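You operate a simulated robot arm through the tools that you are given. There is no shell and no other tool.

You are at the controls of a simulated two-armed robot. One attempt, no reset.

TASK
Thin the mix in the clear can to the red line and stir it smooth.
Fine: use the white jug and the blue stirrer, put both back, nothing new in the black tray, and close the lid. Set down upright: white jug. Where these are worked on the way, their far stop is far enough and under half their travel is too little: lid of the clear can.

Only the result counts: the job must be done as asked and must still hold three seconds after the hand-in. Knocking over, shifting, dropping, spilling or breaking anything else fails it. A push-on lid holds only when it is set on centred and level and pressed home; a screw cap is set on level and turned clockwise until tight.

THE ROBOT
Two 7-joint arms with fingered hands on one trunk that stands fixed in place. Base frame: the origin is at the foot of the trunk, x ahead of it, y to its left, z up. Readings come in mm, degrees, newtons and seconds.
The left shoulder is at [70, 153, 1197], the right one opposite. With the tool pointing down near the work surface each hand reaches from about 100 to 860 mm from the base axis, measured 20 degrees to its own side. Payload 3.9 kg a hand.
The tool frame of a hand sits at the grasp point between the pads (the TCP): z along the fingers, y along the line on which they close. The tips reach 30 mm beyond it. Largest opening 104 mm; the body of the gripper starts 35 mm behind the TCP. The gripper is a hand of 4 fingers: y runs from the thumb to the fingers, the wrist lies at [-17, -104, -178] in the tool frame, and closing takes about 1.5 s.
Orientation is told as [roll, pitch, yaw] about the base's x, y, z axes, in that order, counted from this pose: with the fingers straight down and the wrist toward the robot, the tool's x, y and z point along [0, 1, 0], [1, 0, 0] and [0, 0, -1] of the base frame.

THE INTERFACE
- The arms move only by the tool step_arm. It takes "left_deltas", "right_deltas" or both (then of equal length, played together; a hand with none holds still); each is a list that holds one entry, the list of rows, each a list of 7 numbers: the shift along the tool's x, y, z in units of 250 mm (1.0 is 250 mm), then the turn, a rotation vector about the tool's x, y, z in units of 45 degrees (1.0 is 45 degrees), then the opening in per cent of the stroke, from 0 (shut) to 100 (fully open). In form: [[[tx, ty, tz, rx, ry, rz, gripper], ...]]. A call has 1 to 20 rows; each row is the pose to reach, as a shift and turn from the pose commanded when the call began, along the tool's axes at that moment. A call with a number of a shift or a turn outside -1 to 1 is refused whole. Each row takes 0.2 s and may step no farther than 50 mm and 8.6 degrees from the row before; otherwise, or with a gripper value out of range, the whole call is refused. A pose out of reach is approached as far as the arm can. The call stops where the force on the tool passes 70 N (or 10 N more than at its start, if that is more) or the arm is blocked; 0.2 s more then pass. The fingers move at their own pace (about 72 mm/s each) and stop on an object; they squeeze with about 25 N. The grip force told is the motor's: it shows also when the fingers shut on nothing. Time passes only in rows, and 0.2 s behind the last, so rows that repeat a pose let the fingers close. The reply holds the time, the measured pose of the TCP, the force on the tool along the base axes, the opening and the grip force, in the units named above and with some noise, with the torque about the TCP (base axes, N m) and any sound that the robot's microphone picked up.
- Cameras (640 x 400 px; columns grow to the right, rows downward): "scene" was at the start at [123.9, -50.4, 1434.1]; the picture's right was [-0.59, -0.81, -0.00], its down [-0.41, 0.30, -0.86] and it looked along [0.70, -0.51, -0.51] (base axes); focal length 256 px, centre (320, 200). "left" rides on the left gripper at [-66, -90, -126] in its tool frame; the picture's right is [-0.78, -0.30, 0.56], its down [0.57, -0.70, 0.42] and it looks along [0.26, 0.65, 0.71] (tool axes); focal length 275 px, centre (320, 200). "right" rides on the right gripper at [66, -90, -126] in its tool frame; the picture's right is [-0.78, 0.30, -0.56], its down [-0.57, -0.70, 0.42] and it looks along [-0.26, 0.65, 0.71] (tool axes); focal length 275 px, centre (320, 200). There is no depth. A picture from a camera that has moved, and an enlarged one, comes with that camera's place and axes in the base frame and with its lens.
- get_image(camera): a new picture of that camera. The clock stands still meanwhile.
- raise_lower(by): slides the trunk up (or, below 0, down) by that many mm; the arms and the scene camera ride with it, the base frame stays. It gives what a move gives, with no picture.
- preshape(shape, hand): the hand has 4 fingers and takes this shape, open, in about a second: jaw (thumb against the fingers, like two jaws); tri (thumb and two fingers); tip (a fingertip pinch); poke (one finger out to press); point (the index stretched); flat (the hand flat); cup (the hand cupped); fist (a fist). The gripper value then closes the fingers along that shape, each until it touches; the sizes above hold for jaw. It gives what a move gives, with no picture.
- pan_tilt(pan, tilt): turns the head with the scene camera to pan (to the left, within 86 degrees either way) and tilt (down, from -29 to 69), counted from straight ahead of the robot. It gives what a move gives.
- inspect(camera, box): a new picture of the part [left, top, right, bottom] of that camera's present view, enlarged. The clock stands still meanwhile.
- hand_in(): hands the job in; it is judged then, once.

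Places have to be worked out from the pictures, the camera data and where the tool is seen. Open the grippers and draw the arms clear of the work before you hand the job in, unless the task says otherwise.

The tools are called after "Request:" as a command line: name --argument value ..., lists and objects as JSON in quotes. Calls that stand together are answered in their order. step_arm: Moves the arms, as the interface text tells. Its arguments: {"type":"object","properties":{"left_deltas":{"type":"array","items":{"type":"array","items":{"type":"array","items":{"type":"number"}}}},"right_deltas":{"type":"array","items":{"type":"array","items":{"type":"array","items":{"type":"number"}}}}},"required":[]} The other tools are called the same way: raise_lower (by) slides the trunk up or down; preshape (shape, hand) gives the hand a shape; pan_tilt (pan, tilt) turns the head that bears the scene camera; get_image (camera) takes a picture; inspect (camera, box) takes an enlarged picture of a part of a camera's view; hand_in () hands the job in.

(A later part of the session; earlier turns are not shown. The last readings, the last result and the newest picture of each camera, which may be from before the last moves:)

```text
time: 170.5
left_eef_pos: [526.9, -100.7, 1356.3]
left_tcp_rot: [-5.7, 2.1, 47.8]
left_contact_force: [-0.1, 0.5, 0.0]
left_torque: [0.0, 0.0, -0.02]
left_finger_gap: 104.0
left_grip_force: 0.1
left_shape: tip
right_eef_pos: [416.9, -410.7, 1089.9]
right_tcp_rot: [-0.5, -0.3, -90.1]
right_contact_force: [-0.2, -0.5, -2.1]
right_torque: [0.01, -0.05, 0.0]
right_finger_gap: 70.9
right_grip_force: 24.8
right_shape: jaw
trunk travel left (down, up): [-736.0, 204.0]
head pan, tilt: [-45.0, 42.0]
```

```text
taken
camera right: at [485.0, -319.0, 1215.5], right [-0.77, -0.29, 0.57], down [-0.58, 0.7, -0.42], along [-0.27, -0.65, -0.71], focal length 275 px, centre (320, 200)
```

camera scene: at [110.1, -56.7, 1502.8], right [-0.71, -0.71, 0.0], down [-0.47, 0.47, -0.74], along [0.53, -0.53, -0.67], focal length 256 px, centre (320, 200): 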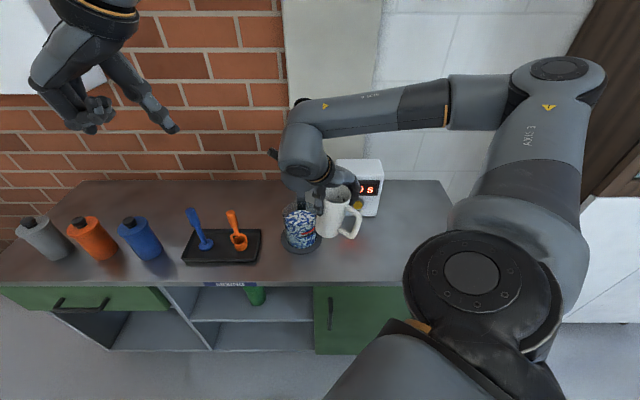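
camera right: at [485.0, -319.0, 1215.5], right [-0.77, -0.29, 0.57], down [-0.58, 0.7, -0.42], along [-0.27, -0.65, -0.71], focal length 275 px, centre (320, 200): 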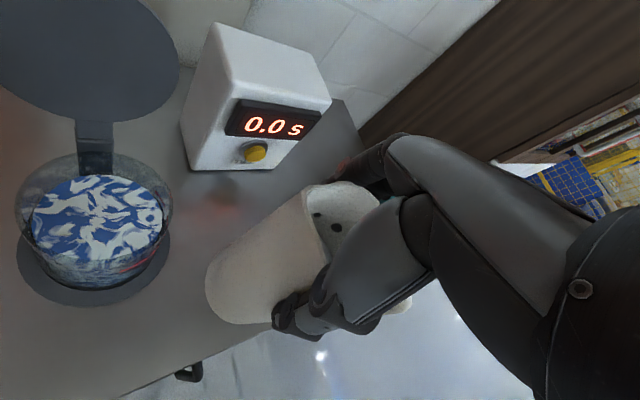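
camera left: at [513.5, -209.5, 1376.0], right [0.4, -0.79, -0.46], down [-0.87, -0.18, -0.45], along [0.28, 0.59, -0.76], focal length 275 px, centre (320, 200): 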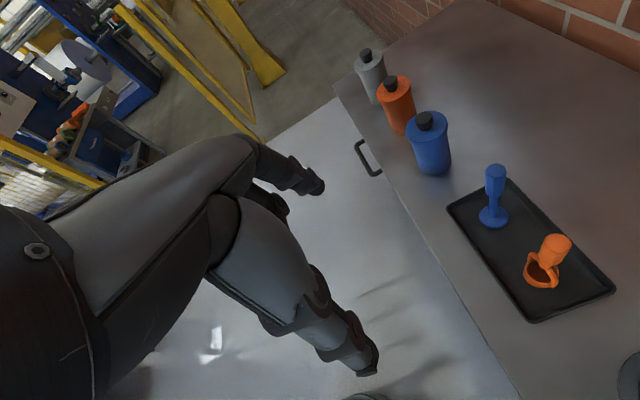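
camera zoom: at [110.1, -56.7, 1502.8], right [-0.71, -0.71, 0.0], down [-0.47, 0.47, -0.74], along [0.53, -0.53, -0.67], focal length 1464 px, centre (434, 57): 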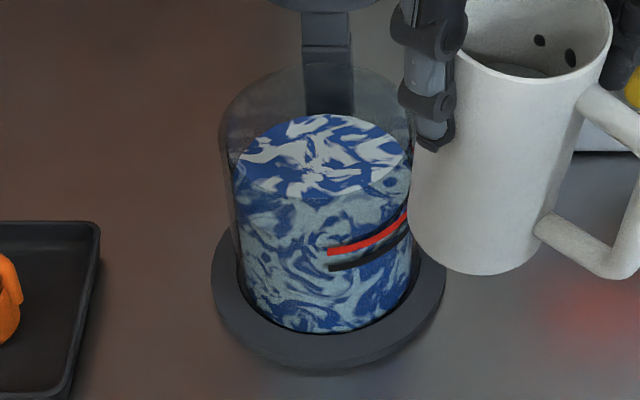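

The measured rise is about 14.6 mm, which matches the spacing from the dark mark (old level) to the red line, so the level is right. I carry the jug back toward its place, rotating to its original orientation.

Request:
step_arm --right_deltas '[[[0, 0.05, 0, 0, 0, 0, 0], [0, 0.12, 0, 0, 0, 0, 0], [0, 0.2, 0, 0, 0, 0, 0], [0, 0.28, 0, 0, 0, 0, 0], [0, 0.35, 0, 0, 0, 0, 0], [0, 0.4, 0, 0, 0, 0, 0], [0, 0.4, 0, 0, 0, 0, 0]]]'

Request:
step_arm --right_deltas '[[[-0.03, 0.03, 0, 0, 0, 0.05, 0], [-0.07, 0.08, 0, 0, 0, 0.12, 0], [-0.12, 0.13, 0, 0, 0, 0.2, 0], [-0.17, 0.19, 0, 0, 0, 0.3, 0], [-0.22, 0.24, 0, 0, 0, 0.4, 0], [-0.27, 0.3, 0, 0, 0, 0.5, 0], [-0.32, 0.35, 0, 0, 0, 0.6, 0], [-0.37, 0.41, 0, 0, 0, 0.7, 0], [-0.42, 0.46, 0, 0, 0, 0.8, 0], [-0.46, 0.51, 0, 0, 0, 0.9, 0], [-0.5, 0.548, 0, 0, 0, 0.98, 0], [-0.5, 0.548, 0, 0, 0, 0.98, 0]]]'

Request:
pan_tilt --pan -68 --tilt 42

Request:
get_image --camera "scene"

```text
time: 172.1
left_eef_pos: [529.0, -99.6, 1355.9]
left_tcp_rot: [-5.8, 2.3, 47.9]
left_contact_force: [0.4, -0.4, -0.4]
left_torque: [0.0, -0.03, 0.0]
left_finger_gap: 104.1
left_grip_force: 0.1
left_shape: tip
right_eef_pos: [416.5, -510.8, 1090.1]
right_tcp_rot: [-0.7, -0.3, -90.2]
right_contact_force: [-0.5, -0.1, -3.8]
right_torque: [-0.02, -0.03, 0.01]
right_finger_gap: 71.2
right_grip_force: 24.9
right_shape: jaw
trunk travel left (down, up): [-736.0, 204.0]
head pan, tilt: [-45.0, 42.0]
```

```text
time: 174.7
left_eef_pos: [529.4, -101.1, 1356.1]
left_tcp_rot: [-5.7, 2.3, 47.9]
left_contact_force: [0.0, -0.1, -0.4]
left_torque: [-0.02, 0.02, 0.0]
left_finger_gap: 103.8
left_grip_force: 0.0
left_shape: tip
right_eef_pos: [291.4, -648.2, 1093.5]
right_tcp_rot: [-0.2, -0.5, -134.2]
right_contact_force: [-0.2, 0.3, -3.6]
right_torque: [0.0, -0.01, 0.0]
right_finger_gap: 71.1
right_grip_force: 24.9
right_shape: jaw
trunk travel left (down, up): [-736.0, 204.0]
head pan, tilt: [-45.0, 42.0]
```

```text
time: 175.5
left_eef_pos: [529.2, -100.5, 1355.6]
left_tcp_rot: [-5.8, 2.4, 47.8]
left_contact_force: [0.2, 0.8, -0.2]
left_torque: [0.03, 0.01, -0.02]
left_finger_gap: 103.8
left_grip_force: 0.2
left_shape: tip
right_eef_pos: [291.4, -647.4, 1092.6]
right_tcp_rot: [-0.1, -0.6, -134.2]
right_contact_force: [1.0, 1.0, -3.6]
right_torque: [-0.04, 0.01, -0.02]
right_finger_gap: 71.2
right_grip_force: 24.3
right_shape: jaw
trunk travel left (down, up): [-736.0, 204.0]
head pan, tilt: [-68.0, 42.0]
```

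```text
taken
camera scene: at [82.7, -75.3, 1502.8], right [-0.93, -0.38, 0.0], down [-0.25, 0.62, -0.74], along [0.28, -0.69, -0.67], focal length 256 px, centre (320, 200)
```

scene: 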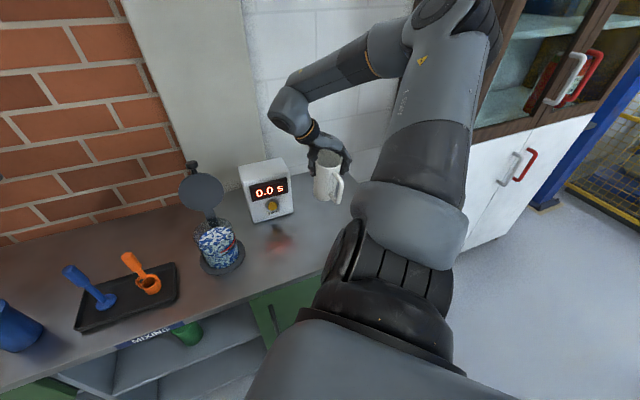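

The jug is above its place. I lower it to about 10 mm over the bench, then make slow contact.

Request:
step_arm --right_deltas '[[[0, 0, 0.08, 0, 0, 0, 0], [0, 0, 0.18, 0, 0, 0, 0], [0, 0, 0.28, 0, 0, 0, 0], [0, 0, 0.38, 0, 0, 0, 0], [0, 0, 0.48, 0, 0, 0, 0], [0, 0, 0.56, 0, 0, 0, 0], [0, 0, 0.62, 0, 0, 0, 0], [0, 0, 0.65, 0, 0, 0, 0], [0, 0, 0.65, 0, 0, 0, 0]]]'

Request:
step_arm --right_deltas '[[[0, 0, 0.01, 0, 0, 0, 0], [0, 0, 0.02, 0, 0, 0, 0], [0, 0, 0.03, 0, 0, 0, 0], [0, 0, 0.04, 0, 0, 0, 0], [0, 0, 0.04, 0, 0, 0, 0]]]'

Request:
inspect --camera "scene" --box '[280, 140, 380, 250]'

```text
time: 177.5
left_eef_pos: [528.0, -100.7, 1356.0]
left_tcp_rot: [-5.7, 2.2, 47.8]
left_contact_force: [0.4, -0.3, -0.1]
left_torque: [-0.03, -0.02, 0.02]
left_finger_gap: 104.0
left_grip_force: 0.1
left_shape: tip
right_eef_pos: [290.7, -649.0, 931.0]
right_tcp_rot: [-0.3, -0.6, -134.2]
right_contact_force: [-0.9, -0.5, -3.1]
right_torque: [0.01, -0.04, -0.02]
right_finger_gap: 70.8
right_grip_force: 25.5
right_shape: jaw
trunk travel left (down, up): [-736.0, 204.0]
head pan, tilt: [-68.0, 42.0]
```

```text
time: 178.7
left_eef_pos: [526.2, -97.4, 1356.1]
left_tcp_rot: [-5.8, 2.2, 47.7]
left_contact_force: [0.4, 1.0, 0.2]
left_torque: [-0.02, 0.06, 0.01]
left_finger_gap: 103.7
left_grip_force: 0.0
left_shape: tip
right_eef_pos: [290.8, -648.8, 922.7]
right_tcp_rot: [0.1, -0.7, -134.2]
right_contact_force: [1.5, -1.2, 13.0]
right_torque: [-0.12, 0.01, 0.05]
right_finger_gap: 70.9
right_grip_force: 24.9
right_shape: jaw
trunk travel left (down, up): [-736.0, 204.0]
head pan, tilt: [-68.0, 42.0]
```

```text
3.64 times, centred on (330, 195) of scene
camera zoom: at [81.8, -73.0, 1503.2], right [-0.93, -0.37, 0.0], down [-0.25, 0.62, -0.74], along [0.28, -0.69, -0.67], focal length 931 px, centre (284, 218)
```

zoom: 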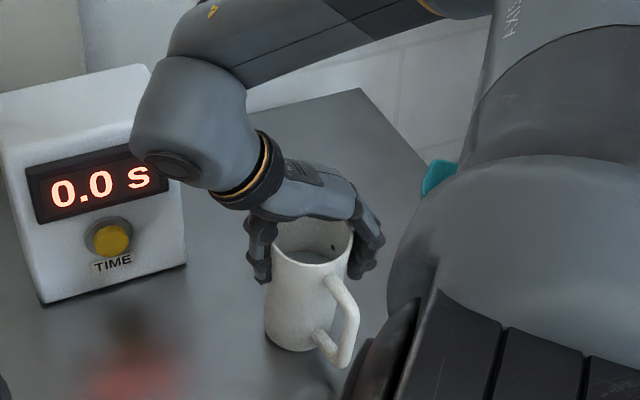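

The jug has touched down, with 13 N upward on the tool. I ease off 2 mm, open the hand and rise straight up.

Request:
step_arm --right_deltas '[[[0, 0, -0.009, 0, 0, 0, 0], [0, 0, -0.009, 0, 0, 0, 40], [0, 0, -0.009, 0, 0, 0, 100], [0, 0, -0.009, 0, 0, 0, 100], [0, 0, -0.009, 0, 0, 0, 100], [0, 0, -0.009, 0, 0, 0, 100]]]'

Request:
step_arm --right_deltas '[[[0, 0, -0.06, 0, 0, 0, 100], [0, 0, -0.14, 0, 0, 0, 100], [0, 0, -0.24, 0, 0, 0, 100], [0, 0, -0.36, 0, 0, 0, 100], [0, 0, -0.5, 0, 0, 0, 100], [0, 0, -0.64, 0, 0, 0, 100]]]'

Request:
get_image --camera "right"

Request:
inspect --camera "scene" --box '[280, 140, 380, 250]'

```text
time: 180.1
left_eef_pos: [528.0, -100.4, 1355.9]
left_tcp_rot: [-5.7, 2.4, 47.8]
left_contact_force: [0.1, 0.3, -0.1]
left_torque: [-0.01, 0.01, 0.01]
left_finger_gap: 103.8
left_grip_force: 0.0
left_shape: tip
right_eef_pos: [289.5, -649.8, 922.7]
right_tcp_rot: [-0.2, -0.5, -134.1]
right_contact_force: [0.4, -1.1, 0.3]
right_torque: [0.02, 0.0, 0.01]
right_finger_gap: 103.7
right_grip_force: 0.0
right_shape: jaw
trunk travel left (down, up): [-736.0, 204.0]
head pan, tilt: [-68.0, 42.0]
```

```text
time: 181.5
left_eef_pos: [527.2, -98.8, 1356.4]
left_tcp_rot: [-5.8, 2.3, 47.8]
left_contact_force: [-0.1, 0.1, 0.6]
left_torque: [-0.05, 0.01, -0.01]
left_finger_gap: 104.2
left_grip_force: 0.0
left_shape: tip
right_eef_pos: [290.8, -644.6, 1083.1]
right_tcp_rot: [-0.2, -0.5, -134.2]
right_contact_force: [-0.4, 0.0, -0.5]
right_torque: [-0.08, 0.01, -0.02]
right_finger_gap: 103.9
right_grip_force: 0.1
right_shape: jaw
trunk travel left (down, up): [-736.0, 204.0]
head pan, tilt: [-68.0, 42.0]
```

```text
taken
camera right: at [402.8, -625.7, 1208.5], right [-0.76, 0.33, 0.56], down [0.07, 0.9, -0.43], along [-0.65, -0.28, -0.71], focal length 275 px, centre (320, 200)
```

right: 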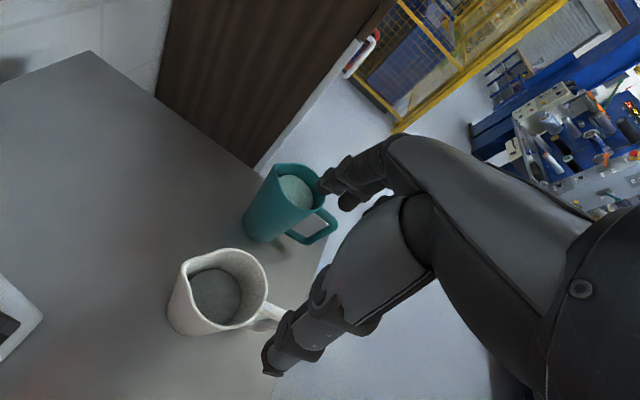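

```text
3.64 times, centred on (330, 195) of scene
camera zoom: at [81.8, -73.2, 1502.9], right [-0.93, -0.37, 0.0], down [-0.25, 0.62, -0.74], along [0.28, -0.69, -0.67], focal length 931 px, centre (284, 218)
```

zoom: 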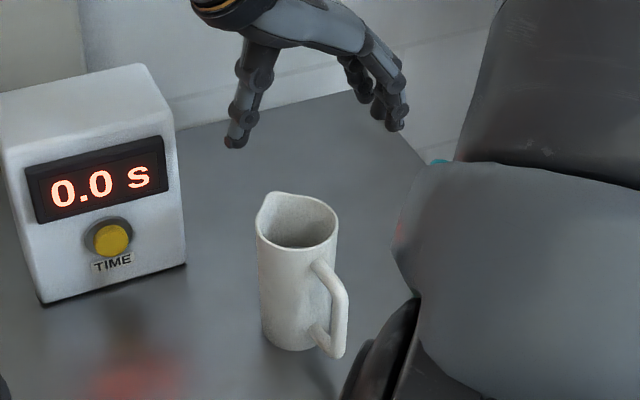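

The white jug stands upright in its place. Next comes the blue stirrer with the right arm. First I move the left hand well out of the way and start swinging the right hand back.

Request:
step_arm --left_deltas '[[[0.12, 0.08, 0, 0, 0, 0, 100], [0.24, 0.16, 0, 0, 0, 0, 100], [0.36, 0.24, 0, 0, 0, 0, 100], [0.48, 0.33, 0, 0, 0, 0, 100], [0.6, 0.41, 0, 0, 0, 0, 100], [0.72, 0.5, 0, 0, 0, 0, 100], [0.85, 0.58, 0, 0, 0, 0, 100]]]' --right_deltas '[[[0, 0, -0.05, 0, 0, -0.13, 100], [0, -0.1, -0.1, 0, 0, -0.26, 100], [0, -0.2, -0.15, 0, 0, -0.4, 100], [0, -0.3, -0.2, 0, 0, -0.55, 100], [0, -0.42, -0.2, 0, 0, -0.7, 100], [0, -0.55, -0.2, 0, 0, -0.85, 100], [0, -0.7, -0.2, 0, 0, -0.98, 100]]]'

Request:
step_arm --right_deltas '[[[0, -0.1, 0, 0, 0, -0.13, 100], [0, -0.25, 0, 0, 0, -0.26, 100], [0, -0.4, 0, 0, 0, -0.4, 100], [0.05, -0.5, 0, 0, 0, -0.55, 100], [0.1, -0.6, 0, 0, 0, -0.7, 100], [0.15, -0.7, 0, 0, 0, -0.85, 100], [0.2, -0.8, 0, 0, 0, -1.0, 100]]]'

```text
time: 183.1
left_eef_pos: [468.6, 151.2, 1329.8]
left_tcp_rot: [-5.9, 2.3, 47.9]
left_contact_force: [-1.2, -0.8, 0.8]
left_torque: [-0.02, 0.03, -0.01]
left_finger_gap: 103.9
left_grip_force: 0.0
left_shape: tip
right_eef_pos: [415.1, -518.5, 1132.7]
right_tcp_rot: [-0.4, -0.5, -89.9]
right_contact_force: [0.1, 0.6, 0.9]
right_torque: [-0.01, 0.0, 0.0]
right_finger_gap: 104.0
right_grip_force: 0.1
right_shape: jaw
trunk travel left (down, up): [-736.0, 204.0]
head pan, tilt: [-68.0, 42.0]
```

```text
time: 184.7
left_eef_pos: [469.4, 149.8, 1329.2]
left_tcp_rot: [-5.8, 2.3, 47.9]
left_contact_force: [-0.1, 0.5, -0.2]
left_torque: [0.0, 0.02, 0.02]
left_finger_gap: 104.2
left_grip_force: 0.0
left_shape: tip
right_eef_pos: [466.0, -319.6, 1129.1]
right_tcp_rot: [-0.8, 0.1, -45.1]
right_contact_force: [0.8, -1.5, 0.1]
right_torque: [0.01, -0.01, -0.03]
right_finger_gap: 103.8
right_grip_force: 0.0
right_shape: jaw
trunk travel left (down, up): [-736.0, 204.0]
head pan, tilt: [-68.0, 42.0]
```

Clear path. I continue toward the tray, turning to yaw ≈-15.

Request:
step_arm --right_deltas '[[[0.12, 0.035, 0, 0, 0, -0.08, 100], [0.24, 0.07, 0, 0, 0, -0.17, 100], [0.36, 0.105, 0, 0, 0, -0.25, 100], [0.48, 0.14, 0, 0, 0, -0.33, 100], [0.6, 0.175, 0, 0, 0, -0.42, 100], [0.72, 0.21, 0, 0, 0, -0.5, 100], [0.84, 0.245, 0, 0, 0, -0.58, 100], [0.96, 0.283, 0, 0, 0, -0.67, 100]]]'

Request:
pan_tilt --pan -25 --tilt 38

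Request:
get_image --camera "scene"

Request:
get_image --camera "right"

```text
time: 186.5
left_eef_pos: [468.4, 149.3, 1329.9]
left_tcp_rot: [-5.6, 2.2, 47.8]
left_contact_force: [0.0, 0.2, 0.2]
left_torque: [0.01, 0.02, 0.01]
left_finger_gap: 103.8
left_grip_force: 0.0
left_shape: tip
right_eef_pos: [628.5, -235.5, 1145.9]
right_tcp_rot: [-0.5, 0.4, -14.9]
right_contact_force: [1.0, -0.2, 0.3]
right_torque: [0.01, 0.01, -0.01]
right_finger_gap: 104.1
right_grip_force: 0.0
right_shape: jaw
right hand out of reach, approached as far as the arm can: row 6, 7, 8
trunk travel left (down, up): [-736.0, 204.0]
head pan, tilt: [-68.0, 42.0]
```

```text
time: 187.6
left_eef_pos: [467.2, 147.8, 1329.0]
left_tcp_rot: [-5.8, 2.3, 47.8]
left_contact_force: [0.3, 0.3, 0.7]
left_torque: [0.01, -0.04, 0.0]
left_finger_gap: 103.6
left_grip_force: 0.1
left_shape: tip
right_eef_pos: [628.6, -234.6, 1147.8]
right_tcp_rot: [-0.4, 0.3, -15.0]
right_contact_force: [0.7, -0.6, 0.5]
right_torque: [0.03, -0.01, 0.01]
right_finger_gap: 103.9
right_grip_force: 0.1
right_shape: jaw
trunk travel left (down, up): [-736.0, 204.0]
head pan, tilt: [-25.0, 38.0]
```

```text
taken
camera scene: at [129.2, -33.3, 1508.8], right [-0.42, -0.91, 0.0], down [-0.56, 0.26, -0.79], along [0.71, -0.33, -0.62], focal length 256 px, centre (320, 200)
```

scene: 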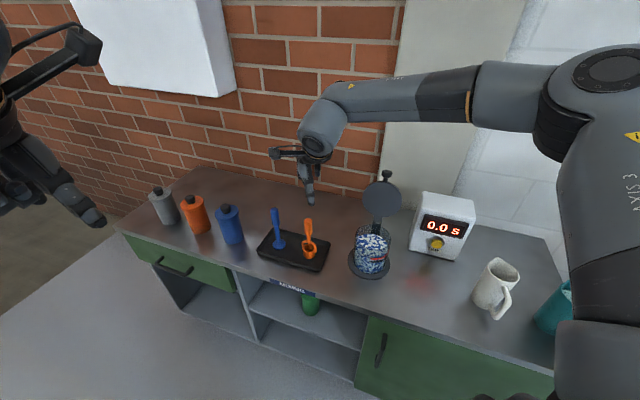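

```text
taken
camera right: at [559.6, -146.5, 1273.9], right [0.09, -0.82, 0.56], down [-0.83, -0.37, -0.42], along [0.55, -0.43, -0.72], focal length 275 px, centre (320, 200)
```

right: 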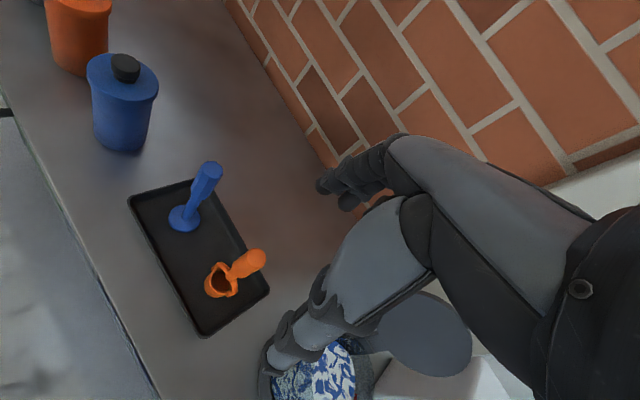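

The arm stalls at this height, and its reach should be better lower relative to the shoulder. I descend to about z 1045 while moving outward.

Request:
step_arm --right_deltas '[[[0, 0, 0.1, 0, 0, 0, 100], [0, 0, 0.2, 0, 0, 0, 100], [0, 0, 0.3, 0, 0, 0, 100], [0, 0, 0.4, 0, 0, 0, 100], [0.03, 0.1, 0.4, 0, 0, 0, 100], [0.06, 0.2, 0.4, 0, 0, 0, 100], [0.09, 0.3, 0.4, 0, 0, 0, 100], [0.12, 0.4, 0.4, 0, 0, 0, 100]]]'

Request:
get_image --camera "scene"

```text
time: 189.4
left_eef_pos: [467.5, 147.7, 1329.6]
left_tcp_rot: [-5.7, 2.3, 47.8]
left_contact_force: [0.1, 0.2, -0.4]
left_torque: [0.01, 0.03, 0.01]
left_finger_gap: 103.8
left_grip_force: 0.0
left_shape: tip
right_eef_pos: [629.4, -275.8, 1097.8]
right_tcp_rot: [-0.5, 0.4, -14.9]
right_contact_force: [-1.0, -0.6, 0.0]
right_torque: [0.03, -0.02, -0.01]
right_finger_gap: 103.7
right_grip_force: 0.0
right_shape: jaw
right hand out of reach, approached as far as the arm can: row 1, 2, 3, 4, 5, 6, 7, 8
trunk travel left (down, up): [-736.0, 204.0]
head pan, tilt: [-25.0, 38.0]
```

```text
taken
camera scene: at [129.4, -33.5, 1508.8], right [-0.42, -0.91, 0.0], down [-0.56, 0.26, -0.79], along [0.71, -0.33, -0.62], focal length 256 px, centre (320, 200)
```

scene: 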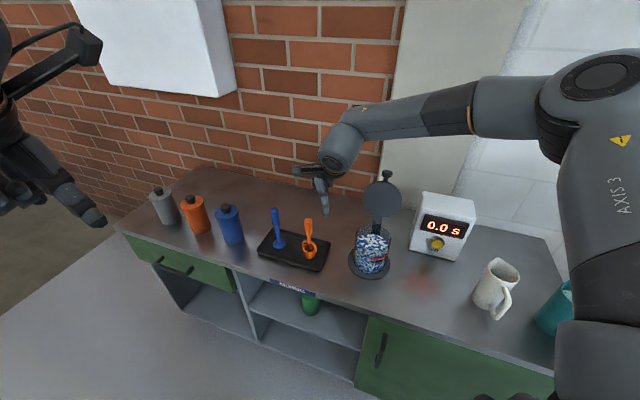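

I try a more positive yaw (+30), which suits this elbow-out posture, before extending.

Request:
step_arm --right_deltas '[[[0, 0, 0, 0, 0, -0.15, 100], [0, 0, 0, 0, 0, -0.3, 100], [0, 0, 0, 0, 0, -0.45, 100], [0, 0, 0, 0, 0, -0.6, 100], [0, 0, 0, 0, 0, -0.75, 100], [0, 0, 0, 0, 0, -0.9, 100]]]'

Request:
step_arm --right_deltas '[[[0.02, 0.1, 0, 0, 0, 0, 100], [0.05, 0.2, 0, 0, 0, 0, 100], [0.07, 0.3, 0, 0, 0, 0, 100], [0.1, 0.4, 0, 0, 0, 0, 100]]]'

```text
time: 190.8
left_eef_pos: [467.8, 148.0, 1328.1]
left_tcp_rot: [-5.8, 2.3, 47.8]
left_contact_force: [0.1, 0.2, -0.2]
left_torque: [0.01, -0.05, -0.01]
left_finger_gap: 104.2
left_grip_force: 0.1
left_shape: tip
right_eef_pos: [567.0, -211.1, 1092.3]
right_tcp_rot: [-1.9, 0.0, 23.2]
right_contact_force: [0.7, -0.4, -0.1]
right_torque: [0.0, -0.02, -0.03]
right_finger_gap: 104.3
right_grip_force: 0.0
right_shape: jaw
right hand out of reach, approached as far as the arm can: row 4, 5, 6
trunk travel left (down, up): [-736.0, 204.0]
head pan, tilt: [-25.0, 38.0]
```

```text
time: 191.8
left_eef_pos: [467.9, 148.3, 1329.8]
left_tcp_rot: [-5.7, 2.4, 47.9]
left_contact_force: [0.7, 0.6, 0.2]
left_torque: [0.02, -0.04, 0.0]
left_finger_gap: 103.9
left_grip_force: 0.0
left_shape: tip
right_eef_pos: [605.5, -175.2, 1113.9]
right_tcp_rot: [-2.0, -0.1, 23.0]
right_contact_force: [0.8, -0.1, 0.3]
right_torque: [-0.01, -0.02, 0.0]
right_finger_gap: 103.9
right_grip_force: 0.2
right_shape: jaw
right hand out of reach, approached as far as the arm can: row 2, 3, 4
trunk travel left (down, up): [-736.0, 204.0]
head pan, tilt: [-25.0, 38.0]
```

The right arm's elbow-high posture can't extend to the stirrer. I withdraw it and test whether the left arm reaches the stirrer instead.

Request:
step_arm --right_deltas '[[[-0.04, -0.12, -0.02, 0, 0, 0.05, 100], [-0.09, -0.24, -0.04, 0, 0, 0.1, 100], [-0.14, -0.36, -0.06, 0, 0, 0.2, 100], [-0.19, -0.48, -0.08, 0, 0, 0.3, 100], [-0.24, -0.6, -0.1, 0, 0, 0.4, 100], [-0.29, -0.72, -0.12, 0, 0, 0.5, 100], [-0.33, -0.81, -0.12, 0, 0, 0.6, 100]]]'

Request:
step_arm --right_deltas '[[[-0.1, -0.05, -0.05, 0, 0, 0.13, 100], [-0.2, -0.1, -0.1, 0, 0, 0.26, 100], [-0.3, -0.15, -0.15, 0, 0, 0.4, 100], [-0.4, -0.2, -0.2, 0, 0, 0.55, 100], [-0.5, -0.25, -0.2, 0, 0, 0.7, 100]]]' --left_deltas '[[[-0.1, 0, 0, 0, 0, 0.15, 100], [-0.2, 0, 0, 0, 0, 0.3, 100], [-0.3, 0, 0.05, 0, 0, 0.45, 100], [-0.4, 0, 0.1, 0, 0, 0.6, 100], [-0.5, 0, 0.15, 0, 0, 0.75, 100]]]'

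Request:
get_image --camera "scene"

```text
time: 193.4
left_eef_pos: [466.3, 147.2, 1329.0]
left_tcp_rot: [-5.7, 2.3, 47.8]
left_contact_force: [-1.2, 0.5, 0.3]
left_torque: [0.01, -0.01, 0.02]
left_finger_gap: 103.6
left_grip_force: 0.0
left_shape: tip
right_eef_pos: [449.8, -330.7, 1148.3]
right_tcp_rot: [-1.8, -0.9, -3.9]
right_contact_force: [-0.4, 0.3, 0.9]
right_torque: [0.0, -0.01, 0.0]
right_finger_gap: 103.7
right_grip_force: 0.2
right_shape: jaw
trunk travel left (down, up): [-736.0, 204.0]
head pan, tilt: [-25.0, 38.0]
```

```text
time: 194.6
left_eef_pos: [562.3, 60.1, 1305.0]
left_tcp_rot: [-6.0, -1.5, 14.1]
left_contact_force: [0.2, -1.3, 0.1]
left_torque: [0.03, 0.01, -0.01]
left_finger_gap: 104.0
left_grip_force: 0.1
left_shape: tip
right_eef_pos: [377.8, -450.3, 1199.4]
right_tcp_rot: [-1.0, -1.6, -35.5]
right_contact_force: [0.7, -0.1, 0.3]
right_torque: [0.0, -0.01, 0.0]
right_finger_gap: 103.9
right_grip_force: 0.0
right_shape: jaw
trunk travel left (down, up): [-736.0, 204.0]
head pan, tilt: [-25.0, 38.0]
```

```text
taken
camera scene: at [129.3, -34.8, 1508.8], right [-0.42, -0.91, 0.0], down [-0.56, 0.26, -0.79], along [0.71, -0.33, -0.62], focal length 256 px, centre (320, 200)
```

scene: 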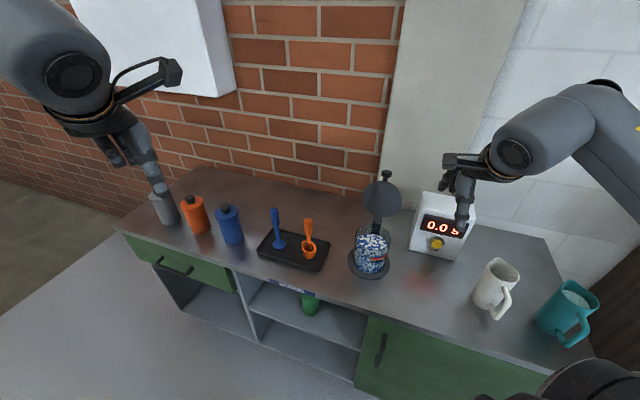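

Now I move the left hand toward the stirrer, descending to about z 1150 and flattening its tilt.

Request:
step_arm --left_deltas '[[[-0.12, 0.06, 0.08, 0.01, 0.02, 0.05, 100], [-0.24, 0.12, 0.17, 0.02, 0.04, 0.1, 100], [-0.36, 0.18, 0.26, 0.03, 0.06, 0.16, 100], [-0.48, 0.25, 0.35, 0.03, 0.08, 0.22, 100], [-0.6, 0.31, 0.44, 0.03, 0.1, 0.28, 100], [-0.72, 0.37, 0.53, 0.03, 0.12, 0.34, 100], [-0.85, 0.44, 0.62, 0.03, 0.13, 0.4, 100]]]'

Request:
get_image --camera "scene"

Request:
get_image --camera "left"

```text
time: 196.2
left_eef_pos: [728.9, -134.4, 1174.8]
left_tcp_rot: [0.4, -0.9, -4.0]
left_contact_force: [0.7, 0.9, 0.8]
left_torque: [-0.01, 0.01, 0.0]
left_finger_gap: 103.8
left_grip_force: 0.0
left_shape: tip
right_eef_pos: [378.5, -452.8, 1197.7]
right_tcp_rot: [-0.9, -1.5, -35.5]
right_contact_force: [-0.3, -0.6, -0.5]
right_torque: [0.04, -0.01, 0.0]
right_finger_gap: 103.7
right_grip_force: 0.1
right_shape: jaw
trunk travel left (down, up): [-736.0, 204.0]
head pan, tilt: [-25.0, 38.0]
```

```text
taken
camera scene: at [130.0, -37.4, 1508.6], right [-0.42, -0.91, 0.0], down [-0.56, 0.26, -0.79], along [0.71, -0.33, -0.62], focal length 256 px, centre (320, 200)
```

scene: 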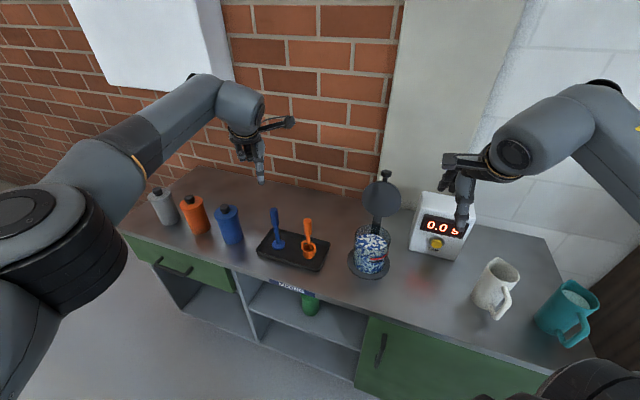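

```text
taken
camera left: at [631.2, -195.0, 1298.4], right [-0.34, -0.75, -0.57], down [-0.65, 0.62, -0.43], along [0.68, 0.22, -0.7], focal length 275 px, centre (320, 200)
```

left: 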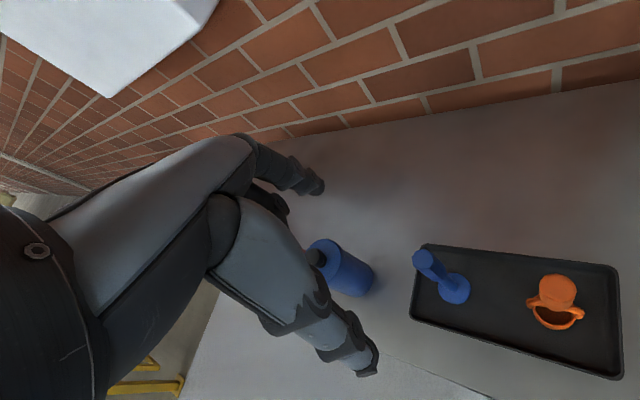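

The left arm reaches the stirrer area comfortably. Before picking it up, I park the right arm and test that the left hand can also reach over the can at yaw -45.

Request:
preshape --hand "left" --shape "jaw"

Request:
step_arm --right_deltas '[[[-0.07, -0.018, 0, 0, 0, 0.14, 100], [-0.14, -0.036, 0, 0, 0, 0.28, 100], [-0.21, -0.054, 0, 0, 0, 0.43, 100], [-0.28, -0.07, 0, 0, 0, 0.57, 100], [-0.35, -0.09, 0, 0, 0, 0.71, 100], [-0.42, -0.107, 0, 0, 0, 0.86, 100], [-0.48, -0.124, 0, 0, 0, 1.0, 100]]]'

Request:
step_arm --left_deltas '[[[-0.12, -0.06, 0, 0, 0, 0.1, 100], [-0.24, -0.13, 0, 0, 0, 0.2, 100], [-0.36, -0.2, 0, 0, 0, 0.3, 100], [-0.48, -0.26, 0, 0, 0, 0.4, 100], [-0.6, -0.33, 0, 0, 0, 0.5, 100], [-0.72, -0.39, 0, 0, 0, 0.6, 100], [-0.84, -0.46, 0, 0, 0, 0.75, 100], [-0.94, -0.52, 0, 0, 0, 0.9, 100]]]'

Request:
get_image --camera "scene"

```text
time: 197.1
left_eef_pos: [726.9, -130.4, 1176.4]
left_tcp_rot: [0.2, -0.9, -3.8]
left_contact_force: [-0.6, 0.2, 0.0]
left_torque: [-0.02, 0.0, 0.02]
left_finger_gap: 103.9
left_grip_force: 0.0
left_shape: jaw
right_eef_pos: [378.4, -449.2, 1200.3]
right_tcp_rot: [-1.1, -1.6, -35.4]
right_contact_force: [-0.3, -0.3, 0.3]
right_torque: [-0.02, -0.03, 0.0]
right_finger_gap: 104.1
right_grip_force: 0.1
right_shape: jaw
trunk travel left (down, up): [-736.0, 204.0]
head pan, tilt: [-25.0, 38.0]
```

```text
time: 198.7
left_eef_pos: [728.1, -131.6, 1176.3]
left_tcp_rot: [0.3, -1.0, -3.8]
left_contact_force: [-0.8, 0.2, -0.2]
left_torque: [0.0, 0.05, 0.0]
left_finger_gap: 104.0
left_grip_force: 0.0
left_shape: jaw
right_eef_pos: [283.4, -530.7, 1201.3]
right_tcp_rot: [0.6, -1.8, -80.5]
right_contact_force: [0.9, -0.6, 0.2]
right_torque: [-0.03, 0.01, 0.03]
right_finger_gap: 104.0
right_grip_force: 0.0
right_shape: jaw
trunk travel left (down, up): [-736.0, 204.0]
head pan, tilt: [-25.0, 38.0]
```

```text
time: 200.3
left_eef_pos: [688.4, -233.6, 1246.3]
left_tcp_rot: [-4.1, -5.9, -25.0]
left_contact_force: [3.0, 3.6, 4.1]
left_torque: [-0.16, 0.27, -0.11]
left_finger_gap: 103.8
left_grip_force: 0.2
left_shape: jaw
left hand out of reach, approached as far as the arm can: row 6, 7
right_eef_pos: [284.2, -527.9, 1201.9]
right_tcp_rot: [0.4, -2.0, -80.2]
right_contact_force: [-0.3, -0.7, 0.0]
right_torque: [0.02, -0.04, 0.03]
right_finger_gap: 103.7
right_grip_force: 0.0
right_shape: jaw
trunk travel left (down, up): [-736.0, 204.0]
head pan, tilt: [-25.0, 38.0]
stopped in row 7 (left hand): the arm was blocked; the commanded pose is now the measured one
```

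```text
taken
camera scene: at [129.6, -31.1, 1508.8], right [-0.42, -0.91, 0.0], down [-0.56, 0.26, -0.79], along [0.71, -0.33, -0.62], focal length 256 px, centre (320, 200)
```

scene: 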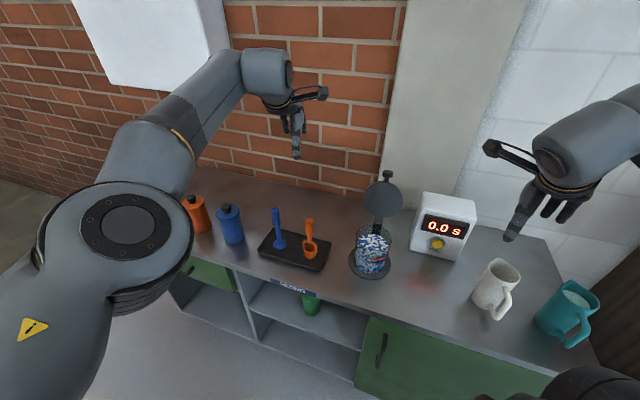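

The left arm can't cross over to the can, but it can reach the tray. I retract the left hand and try the right arm again, starting from its original posture, to see whether it can extend to the tray.

Request:
step_arm --left_deltas '[[[0.12, 0, 0, 0, 0, -0.1, 100], [0.24, -0.03, 0, 0, 0, -0.2, 100], [0.36, -0.06, 0, 0, 0, -0.3, 100], [0.48, -0.1, 0, 0, 0, -0.4, 100], [0.6, -0.14, 0, 0, 0, -0.5, 100], [0.72, -0.18, 0, 0, 0, -0.6, 100], [0.84, -0.22, 0, 0, 0, -0.7, 100], [0.96, -0.26, 0, 0, 0, -0.8, 100]]]' --right_deltas '[[[0.03, -0.08, -0.08, 0, 0, -0.13, 100], [0.06, -0.16, -0.16, 0, 0, -0.26, 100], [0.09, -0.24, -0.24, 0, 0, -0.4, 100], [0.12, -0.32, -0.32, 0, 0, -0.54, 100], [0.15, -0.4, -0.4, 0, 0, -0.68, 100], [0.18, -0.48, -0.48, 0, 0, -0.82, 100], [0.21, -0.56, -0.56, 0, 0, -0.96, 100], [0.23, -0.65, -0.64, 0, 0, -1.0, 100]]]'

Request:
step_arm --right_deltas '[[[0, 0, -0.05, 0, 0, -0.13, 100], [0, 0, -0.1, 0, 0, -0.26, 100], [0, 0, -0.15, 0, 0, -0.4, 100], [0, 0, -0.18, 0, 0, -0.54, 100], [0, 0, -0.18, 0, 0, -0.68, 100], [0, 0, -0.18, 0, 0, -0.8, 100]]]'

Request:
get_image --camera "scene"

```text
time: 202.1
left_eef_pos: [730.6, 3.3, 1220.3]
left_tcp_rot: [-6.0, -2.7, 10.2]
left_contact_force: [0.1, -0.1, -0.2]
left_torque: [-0.03, 0.02, -0.01]
left_finger_gap: 104.0
left_grip_force: 0.0
left_shape: jaw
right_eef_pos: [313.6, -348.4, 1357.3]
right_tcp_rot: [-1.2, -1.7, -35.2]
right_contact_force: [-0.2, 0.4, 0.0]
right_torque: [-0.02, -0.01, -0.05]
right_finger_gap: 103.9
right_grip_force: 0.0
right_shape: jaw
trunk travel left (down, up): [-736.0, 204.0]
head pan, tilt: [-25.0, 38.0]
```

```text
time: 203.5
left_eef_pos: [730.1, 0.1, 1221.7]
left_tcp_rot: [-5.8, -2.7, 10.1]
left_contact_force: [0.0, -0.3, -0.4]
left_torque: [-0.01, 0.0, 0.0]
left_finger_gap: 103.8
left_grip_force: 0.0
left_shape: jaw
right_eef_pos: [310.3, -352.3, 1401.3]
right_tcp_rot: [-1.8, -0.7, 0.8]
right_contact_force: [-0.1, -0.9, -0.2]
right_torque: [-0.01, -0.05, 0.01]
right_finger_gap: 103.6
right_grip_force: 0.0
right_shape: jaw
trunk travel left (down, up): [-736.0, 204.0]
head pan, tilt: [-25.0, 38.0]
```

```text
taken
camera scene: at [129.6, -33.9, 1508.7], right [-0.42, -0.91, 0.0], down [-0.56, 0.26, -0.79], along [0.71, -0.33, -0.62], focal length 256 px, centre (320, 200)
```

scene: 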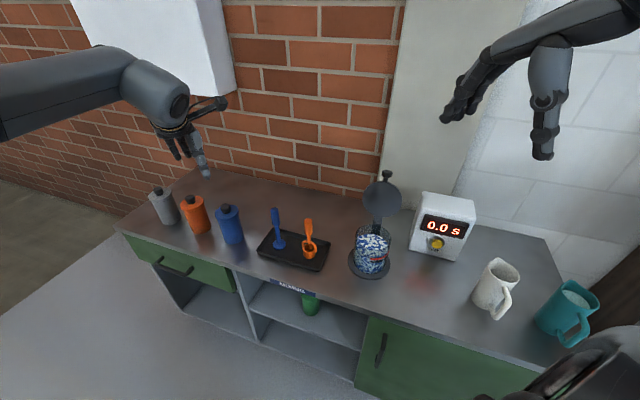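

The right arm is back near its original posture. I move the left hand aside and extend the right arm forward and down along yaw 0.

Request:
step_arm --left_deltas '[[[0.1, -0.1, -0.05, 0, 0, 0, 100], [0.2, -0.2, -0.1, 0, 0, 0, 100], [0.3, -0.3, -0.15, 0, 0, 0, 100], [0.4, -0.4, -0.2, 0, 0, 0, 100], [0.5, -0.5, -0.25, 0, 0, 0, 100], [0.6, -0.6, -0.3, 0, 0, 0, 100], [0.7, -0.7, -0.3, 0, 0, 0, 100]]]' --right_deltas '[[[0.04, 0.14, 0.06, 0, 0, 0, 100], [0.08, 0.28, 0.12, 0, 0, 0, 100], [0.12, 0.42, 0.18, 0, 0, 0, 100], [0.16, 0.56, 0.24, 0, 0, 0, 100], [0.22, 0.7, 0.3, 0, 0, 0, 100], [0.3, 0.85, 0.35, 0, 0, 0, 100], [0.37, 1.0, 0.4, 0, 0, 0, 100]]]'

Request:
step_arm --right_deltas '[[[0, 0.06, 0.15, 0, 0, 0, 100], [0, 0.12, 0.3, 0, 0, 0, 100], [0.05, 0.2, 0.45, 0, 0, 0, 100], [0.1, 0.28, 0.6, 0, 0, 0, 100], [0.15, 0.36, 0.75, 0, 0, 0, 100], [0.2, 0.44, 0.9, 0, 0, 0, 100]]]'

Request:
get_image --camera "scene"

```text
time: 205.1
left_eef_pos: [524.8, 150.3, 1268.1]
left_tcp_rot: [-5.8, -2.6, 10.3]
left_contact_force: [0.2, -0.2, -0.3]
left_torque: [-0.03, 0.01, -0.05]
left_finger_gap: 104.4
left_grip_force: 0.0
left_shape: jaw
right_eef_pos: [563.3, -258.9, 1299.3]
right_tcp_rot: [-1.9, -0.7, 0.8]
right_contact_force: [-0.3, 1.0, -0.6]
right_torque: [-0.01, 0.02, -0.01]
right_finger_gap: 104.0
right_grip_force: 0.0
right_shape: jaw
trunk travel left (down, up): [-736.0, 204.0]
head pan, tilt: [-25.0, 38.0]
```

```text
time: 206.5
left_eef_pos: [522.0, 146.3, 1269.7]
left_tcp_rot: [-5.9, -2.7, 10.0]
left_contact_force: [0.6, 0.5, 0.9]
left_torque: [-0.01, 0.04, 0.02]
left_finger_gap: 103.8
left_grip_force: 0.1
left_shape: jaw
right_eef_pos: [627.2, -238.9, 1105.1]
right_tcp_rot: [-1.8, -0.8, 0.7]
right_contact_force: [0.2, 0.1, 1.2]
right_torque: [-0.02, -0.03, 0.01]
right_finger_gap: 103.8
right_grip_force: 0.1
right_shape: jaw
right hand out of reach, approached as far as the arm can: row 5, 6
trunk travel left (down, up): [-736.0, 204.0]
head pan, tilt: [-25.0, 38.0]
```

```text
taken
camera scene: at [127.7, -33.1, 1509.0], right [-0.42, -0.91, 0.0], down [-0.56, 0.26, -0.79], along [0.71, -0.33, -0.61], focal length 256 px, centre (320, 200)
```

scene: 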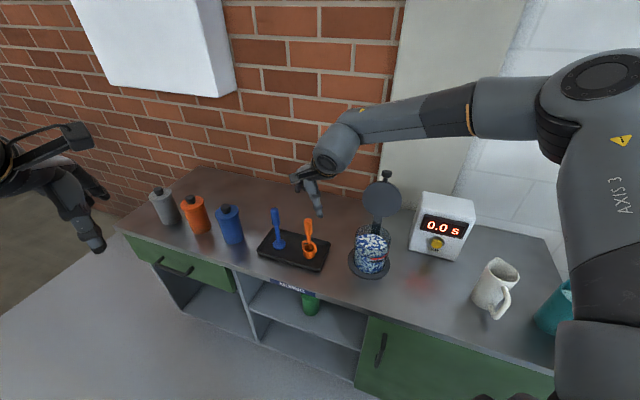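

Same stall at this relative height. I raise the trunk fully so the arm works lower relative to its shoulder and try again.

Request:
raise_lower --by 200

Request:
step_arm --right_deltas '[[[0, 0, 0.15, 0, 0, 0, 100], [0, 0, 0.3, 0, 0, 0, 100], [0, 0, 0.45, 0, 0, 0, 100], [0, 0, 0.6, 0, 0, 0, 100], [0, 0, 0.75, 0, 0, 0, 100], [0, 0, 0.9, 0, 0, 0, 100]]]'

Request:
step_arm --right_deltas '[[[0, 0.12, 0, 0, 0, 0, 100], [0, 0.24, 0, 0, 0, 0, 100], [0, 0.36, 0, 0, 0, 0, 100]]]'

Request:
get_image --camera "scene"

```text
time: 208.7
left_eef_pos: [524.2, 147.8, 1470.6]
left_tcp_rot: [-5.9, -2.7, 10.1]
left_contact_force: [0.6, 0.0, -0.3]
left_torque: [-0.04, -0.02, -0.01]
left_finger_gap: 103.9
left_grip_force: 0.1
left_shape: jaw
right_eef_pos: [627.3, -238.8, 1303.7]
right_tcp_rot: [-1.8, -0.8, 0.7]
right_contact_force: [-0.4, 0.2, 0.4]
right_torque: [0.03, 0.01, 0.01]
right_finger_gap: 103.9
right_grip_force: 0.0
right_shape: jaw
trunk travel left (down, up): [-936.0, 4.0]
head pan, tilt: [-25.0, 38.0]
```

```text
time: 210.1
left_eef_pos: [523.6, 147.5, 1469.1]
left_tcp_rot: [-5.8, -2.7, 10.1]
left_contact_force: [-0.3, 0.5, 0.1]
left_torque: [-0.01, -0.05, -0.01]
left_finger_gap: 103.6
left_grip_force: 0.1
left_shape: jaw
right_eef_pos: [552.5, -284.2, 1180.8]
right_tcp_rot: [-1.8, -0.9, 0.7]
right_contact_force: [-0.2, -0.2, -0.1]
right_torque: [-0.01, 0.03, -0.02]
right_finger_gap: 104.0
right_grip_force: 0.1
right_shape: jaw
right hand out of reach, approached as far as the arm can: row 1, 2, 3, 4, 5, 6
trunk travel left (down, up): [-936.0, 4.0]
head pan, tilt: [-25.0, 38.0]
```

```text
time: 210.9
left_eef_pos: [523.4, 147.1, 1468.8]
left_tcp_rot: [-5.8, -2.6, 10.1]
left_contact_force: [0.6, 0.2, 0.7]
left_torque: [0.01, -0.03, 0.01]
left_finger_gap: 103.8
left_grip_force: 0.0
left_shape: jaw
right_eef_pos: [598.5, -298.3, 1221.0]
right_tcp_rot: [-1.7, -0.8, 0.7]
right_contact_force: [-0.9, 0.6, 0.5]
right_torque: [0.0, 0.02, 0.02]
right_finger_gap: 104.0
right_grip_force: 0.0
right_shape: jaw
right hand out of reach, approached as far as the arm can: row 1, 2, 3
trunk travel left (down, up): [-936.0, 4.0]
head pan, tilt: [-25.0, 38.0]
```

```text
taken
camera scene: at [129.3, -33.4, 1708.8], right [-0.42, -0.91, 0.0], down [-0.56, 0.26, -0.79], along [0.71, -0.33, -0.62], focal length 256 px, centre (320, 200)
```

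scene: 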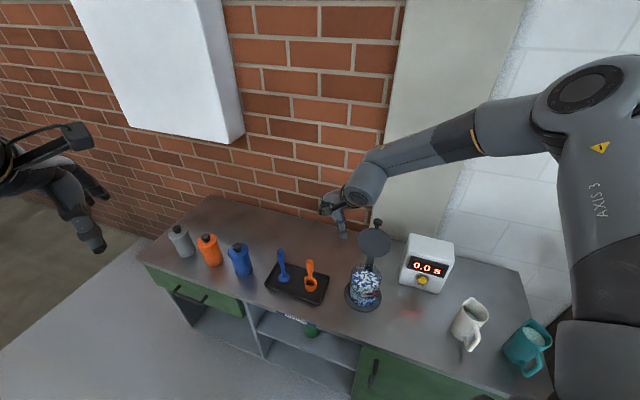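

The tool-down posture limits the right arm's extension. A vertical handle can also be grasped with the hand rolled sideways, so I test supination here, which may free up the reach.

Request:
step_arm --right_deltas '[[[0, 0, 0, 0, 0.17, 0, 100], [0, 0, 0, 0, 0.34, 0, 100], [0, 0, 0, 0, 0.51, 0, 100], [0, 0, 0, 0, 0.68, 0, 100], [0, 0, 0, 0, 0.85, 0, 100], [0, 0, 0, 0, 1.0, 0, 100]]]'

Request:
step_arm --right_deltas '[[[0, 0.1, 0, 0, 0, 0, 100], [0, 0.2, 0, 0, 0, 0, 100], [0, 0.3, 0, 0, 0, 0, 100], [0, 0.4, 0, 0, 0, 0, 100]]]'

Request:
get_image --camera "scene"

```text
time: 212.3
left_eef_pos: [522.5, 146.7, 1469.1]
left_tcp_rot: [-5.8, -2.8, 10.1]
left_contact_force: [0.8, -0.3, 0.8]
left_torque: [0.01, -0.01, -0.02]
left_finger_gap: 103.8
left_grip_force: 0.1
left_shape: jaw
right_eef_pos: [508.6, -212.2, 1338.4]
right_tcp_rot: [39.3, 0.6, -2.7]
right_contact_force: [0.5, 0.2, 0.3]
right_torque: [-0.01, 0.02, 0.0]
right_finger_gap: 103.9
right_grip_force: 0.0
right_shape: jaw
right hand out of reach, approached as far as the arm can: row 2, 3, 4, 5, 6
trunk travel left (down, up): [-936.0, 4.0]
head pan, tilt: [-25.0, 38.0]
```

```text
time: 213.3
left_eef_pos: [524.9, 148.7, 1469.6]
left_tcp_rot: [-6.0, -2.7, 10.1]
left_contact_force: [-0.8, 0.5, 0.0]
left_torque: [-0.01, -0.02, -0.02]
left_finger_gap: 103.8
left_grip_force: 0.1
left_shape: jaw
right_eef_pos: [580.3, -193.6, 1363.4]
right_tcp_rot: [38.4, 1.1, -3.6]
right_contact_force: [-0.1, 0.3, -0.8]
right_torque: [-0.01, 0.05, 0.01]
right_finger_gap: 103.8
right_grip_force: 0.1
right_shape: jaw
right hand out of reach, approached as far as the arm can: row 1, 2, 3, 4
trunk travel left (down, up): [-936.0, 4.0]
head pan, tilt: [-25.0, 38.0]
```

```text
taken
camera scene: at [130.4, -32.7, 1708.7], right [-0.42, -0.91, 0.0], down [-0.56, 0.26, -0.79], along [0.71, -0.33, -0.62], focal length 256 px, centre (320, 200)
```

scene: 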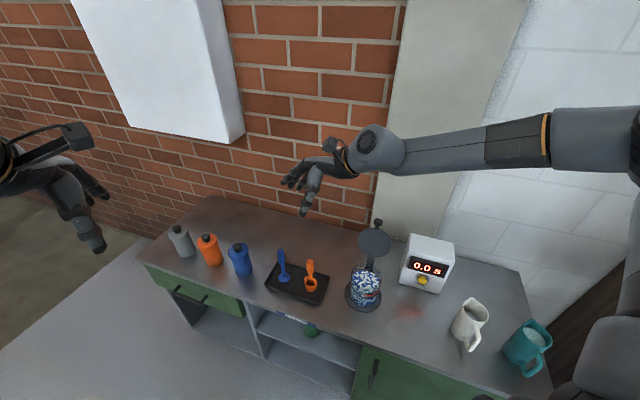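

Supination is worse, and pronation is the direction that gave reach earlier. I return to tool-down, then pronate with yaw ≈30–40 and extend toward the tray, staying high.

Request:
step_arm --right_deltas '[[[0, -0.05, 0, 0, -0.17, 0, 100], [0, -0.1, 0, 0, -0.34, 0, 100], [0, -0.15, 0, 0, -0.51, 0, 100], [0, -0.2, 0, 0, -0.68, 0, 100], [0, -0.2, 0, 0, -0.86, 0, 100]]]'

Request:
step_arm --right_deltas '[[[0, 0, 0, 0, -0.17, 0, 100], [0, 0, 0, 0, -0.34, 0, 100], [0, 0, 0, 0, -0.51, 0, 100], [0, 0, 0, 0, -0.68, 0, 100], [0, 0, 0, 0, -0.85, 0, 100], [0, 0, 0, 0, -1.0, 0, 100]]]'

Request:
step_arm --right_deltas '[[[0, 0, 0, -0.12, 0, -0.12, 100], [0, 0, 0, -0.24, 0, -0.24, 100], [0, 0, 0, -0.36, 0, -0.36, 100], [0, 0, 0, -0.48, 0, -0.48, 100]]]'

Request:
get_image --camera "scene"

```text
time: 214.5
left_eef_pos: [523.5, 149.7, 1469.4]
left_tcp_rot: [-5.8, -2.6, 10.1]
left_contact_force: [-0.3, 1.0, -0.5]
left_torque: [0.0, 0.01, 0.0]
left_finger_gap: 103.9
left_grip_force: 0.0
left_shape: jaw
right_eef_pos: [529.0, -189.4, 1365.2]
right_tcp_rot: [0.4, 0.6, -2.8]
right_contact_force: [0.1, 0.5, 0.1]
right_torque: [0.01, -0.01, -0.01]
right_finger_gap: 104.1
right_grip_force: 0.1
right_shape: jaw
trunk travel left (down, up): [-936.0, 4.0]
head pan, tilt: [-25.0, 38.0]
```

```text
time: 215.9
left_eef_pos: [524.4, 147.8, 1469.2]
left_tcp_rot: [-5.9, -2.7, 10.1]
left_contact_force: [0.6, 1.2, 0.2]
left_torque: [0.01, -0.01, 0.01]
left_finger_gap: 103.8
left_grip_force: 0.1
left_shape: jaw
right_eef_pos: [505.9, -229.8, 1379.5]
right_tcp_rot: [-44.5, 0.4, -2.6]
right_contact_force: [0.4, -0.2, -0.3]
right_torque: [0.02, -0.01, 0.0]
right_finger_gap: 103.9
right_grip_force: 0.1
right_shape: jaw
right hand out of reach, approached as far as the arm can: row 4, 5, 6
trunk travel left (down, up): [-936.0, 4.0]
head pan, tilt: [-25.0, 38.0]
```

```text
time: 216.9
left_eef_pos: [524.3, 146.9, 1468.6]
left_tcp_rot: [-5.8, -2.7, 10.1]
left_contact_force: [-0.2, 0.8, 0.1]
left_torque: [0.0, 0.01, 0.0]
left_finger_gap: 104.0
left_grip_force: 0.1
left_shape: jaw
right_eef_pos: [505.2, -231.4, 1378.3]
right_tcp_rot: [-44.1, 0.2, 27.9]
right_contact_force: [-0.4, 0.5, -0.4]
right_torque: [-0.01, 0.0, 0.0]
right_finger_gap: 103.8
right_grip_force: 0.0
right_shape: jaw
trunk travel left (down, up): [-936.0, 4.0]
head pan, tilt: [-25.0, 38.0]
```

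```text
taken
camera scene: at [128.9, -34.6, 1708.8], right [-0.42, -0.91, 0.0], down [-0.56, 0.26, -0.79], along [0.71, -0.33, -0.62], focal length 256 px, centre (320, 200)
```

scene: 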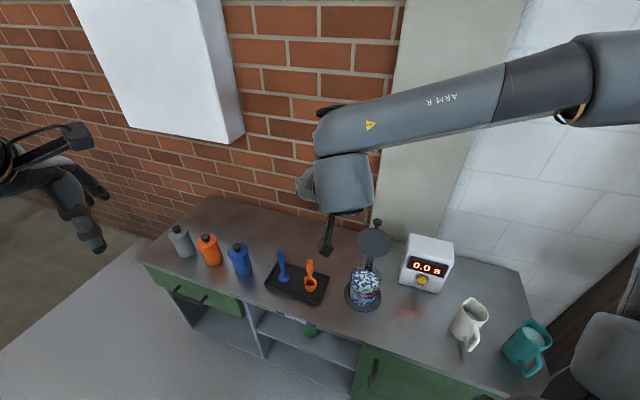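

The pose is held. Now I push outward and down toward the tray to see how far it goes.

Request:
step_arm --right_deltas '[[[0.01, 0.13, 0.06, 0, 0, 0, 100], [0.02, 0.26, 0.13, 0, 0, 0, 100], [0.03, 0.39, 0.19, 0, 0, 0, 100], [0.04, 0.52, 0.25, 0, 0, 0, 100], [0.05, 0.65, 0.31, 0, 0, 0, 100], [0.058, 0.765, 0.378, 0, 0, 0, 100]]]'

Request:
step_arm --right_deltas '[[[0.1, 0.03, 0.1, 0, 0, 0, 100], [0.2, 0.06, 0.2, 0, 0, 0, 100], [0.3, 0.1, 0.3, 0, 0, 0, 100], [0.4, 0.15, 0.4, 0, 0, 0, 100]]]'

Request:
get_image --camera "scene"

```text
time: 218.3
left_eef_pos: [525.2, 147.2, 1469.3]
left_tcp_rot: [-5.9, -2.7, 10.1]
left_contact_force: [0.1, -0.7, -0.2]
left_torque: [0.02, 0.0, -0.02]
left_finger_gap: 103.9
left_grip_force: 0.1
left_shape: jaw
right_eef_pos: [629.1, -245.5, 1342.0]
right_tcp_rot: [-44.1, 0.3, 27.9]
right_contact_force: [-0.7, -0.4, 0.5]
right_torque: [-0.01, -0.02, 0.01]
right_finger_gap: 103.8
right_grip_force: 0.2
right_shape: jaw
right hand out of reach, approached as far as the arm can: row 3, 4, 5, 6
trunk travel left (down, up): [-936.0, 4.0]
head pan, tilt: [-25.0, 38.0]
```

```text
time: 219.3
left_eef_pos: [523.8, 147.5, 1470.5]
left_tcp_rot: [-5.8, -2.7, 10.1]
left_contact_force: [0.2, 0.1, -0.3]
left_torque: [0.0, -0.01, -0.02]
left_finger_gap: 104.2
left_grip_force: 0.0
left_shape: jaw
right_eef_pos: [594.3, -275.1, 1266.3]
right_tcp_rot: [-44.1, 0.1, 28.0]
right_contact_force: [-0.1, -0.9, -0.4]
right_torque: [-0.03, -0.02, -0.01]
right_finger_gap: 103.8
right_grip_force: 0.0
right_shape: jaw
right hand out of reach, approached as far as the arm can: row 1, 2, 3, 4
trunk travel left (down, up): [-936.0, 4.0]
head pan, tilt: [-25.0, 38.0]
```

```text
taken
camera scene: at [128.7, -33.4, 1708.9], right [-0.42, -0.91, 0.0], down [-0.56, 0.26, -0.79], along [0.71, -0.33, -0.62], focal length 256 px, centre (320, 200)
```

scene: 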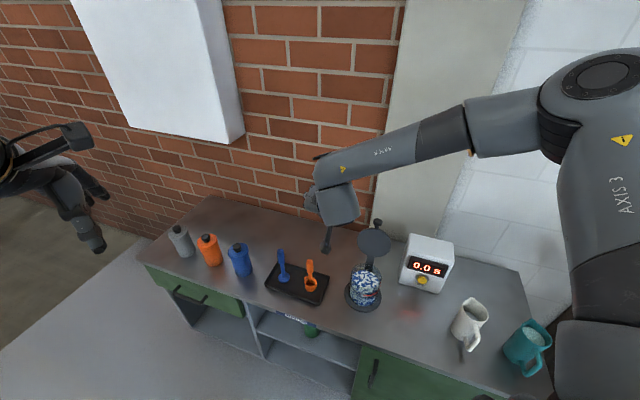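

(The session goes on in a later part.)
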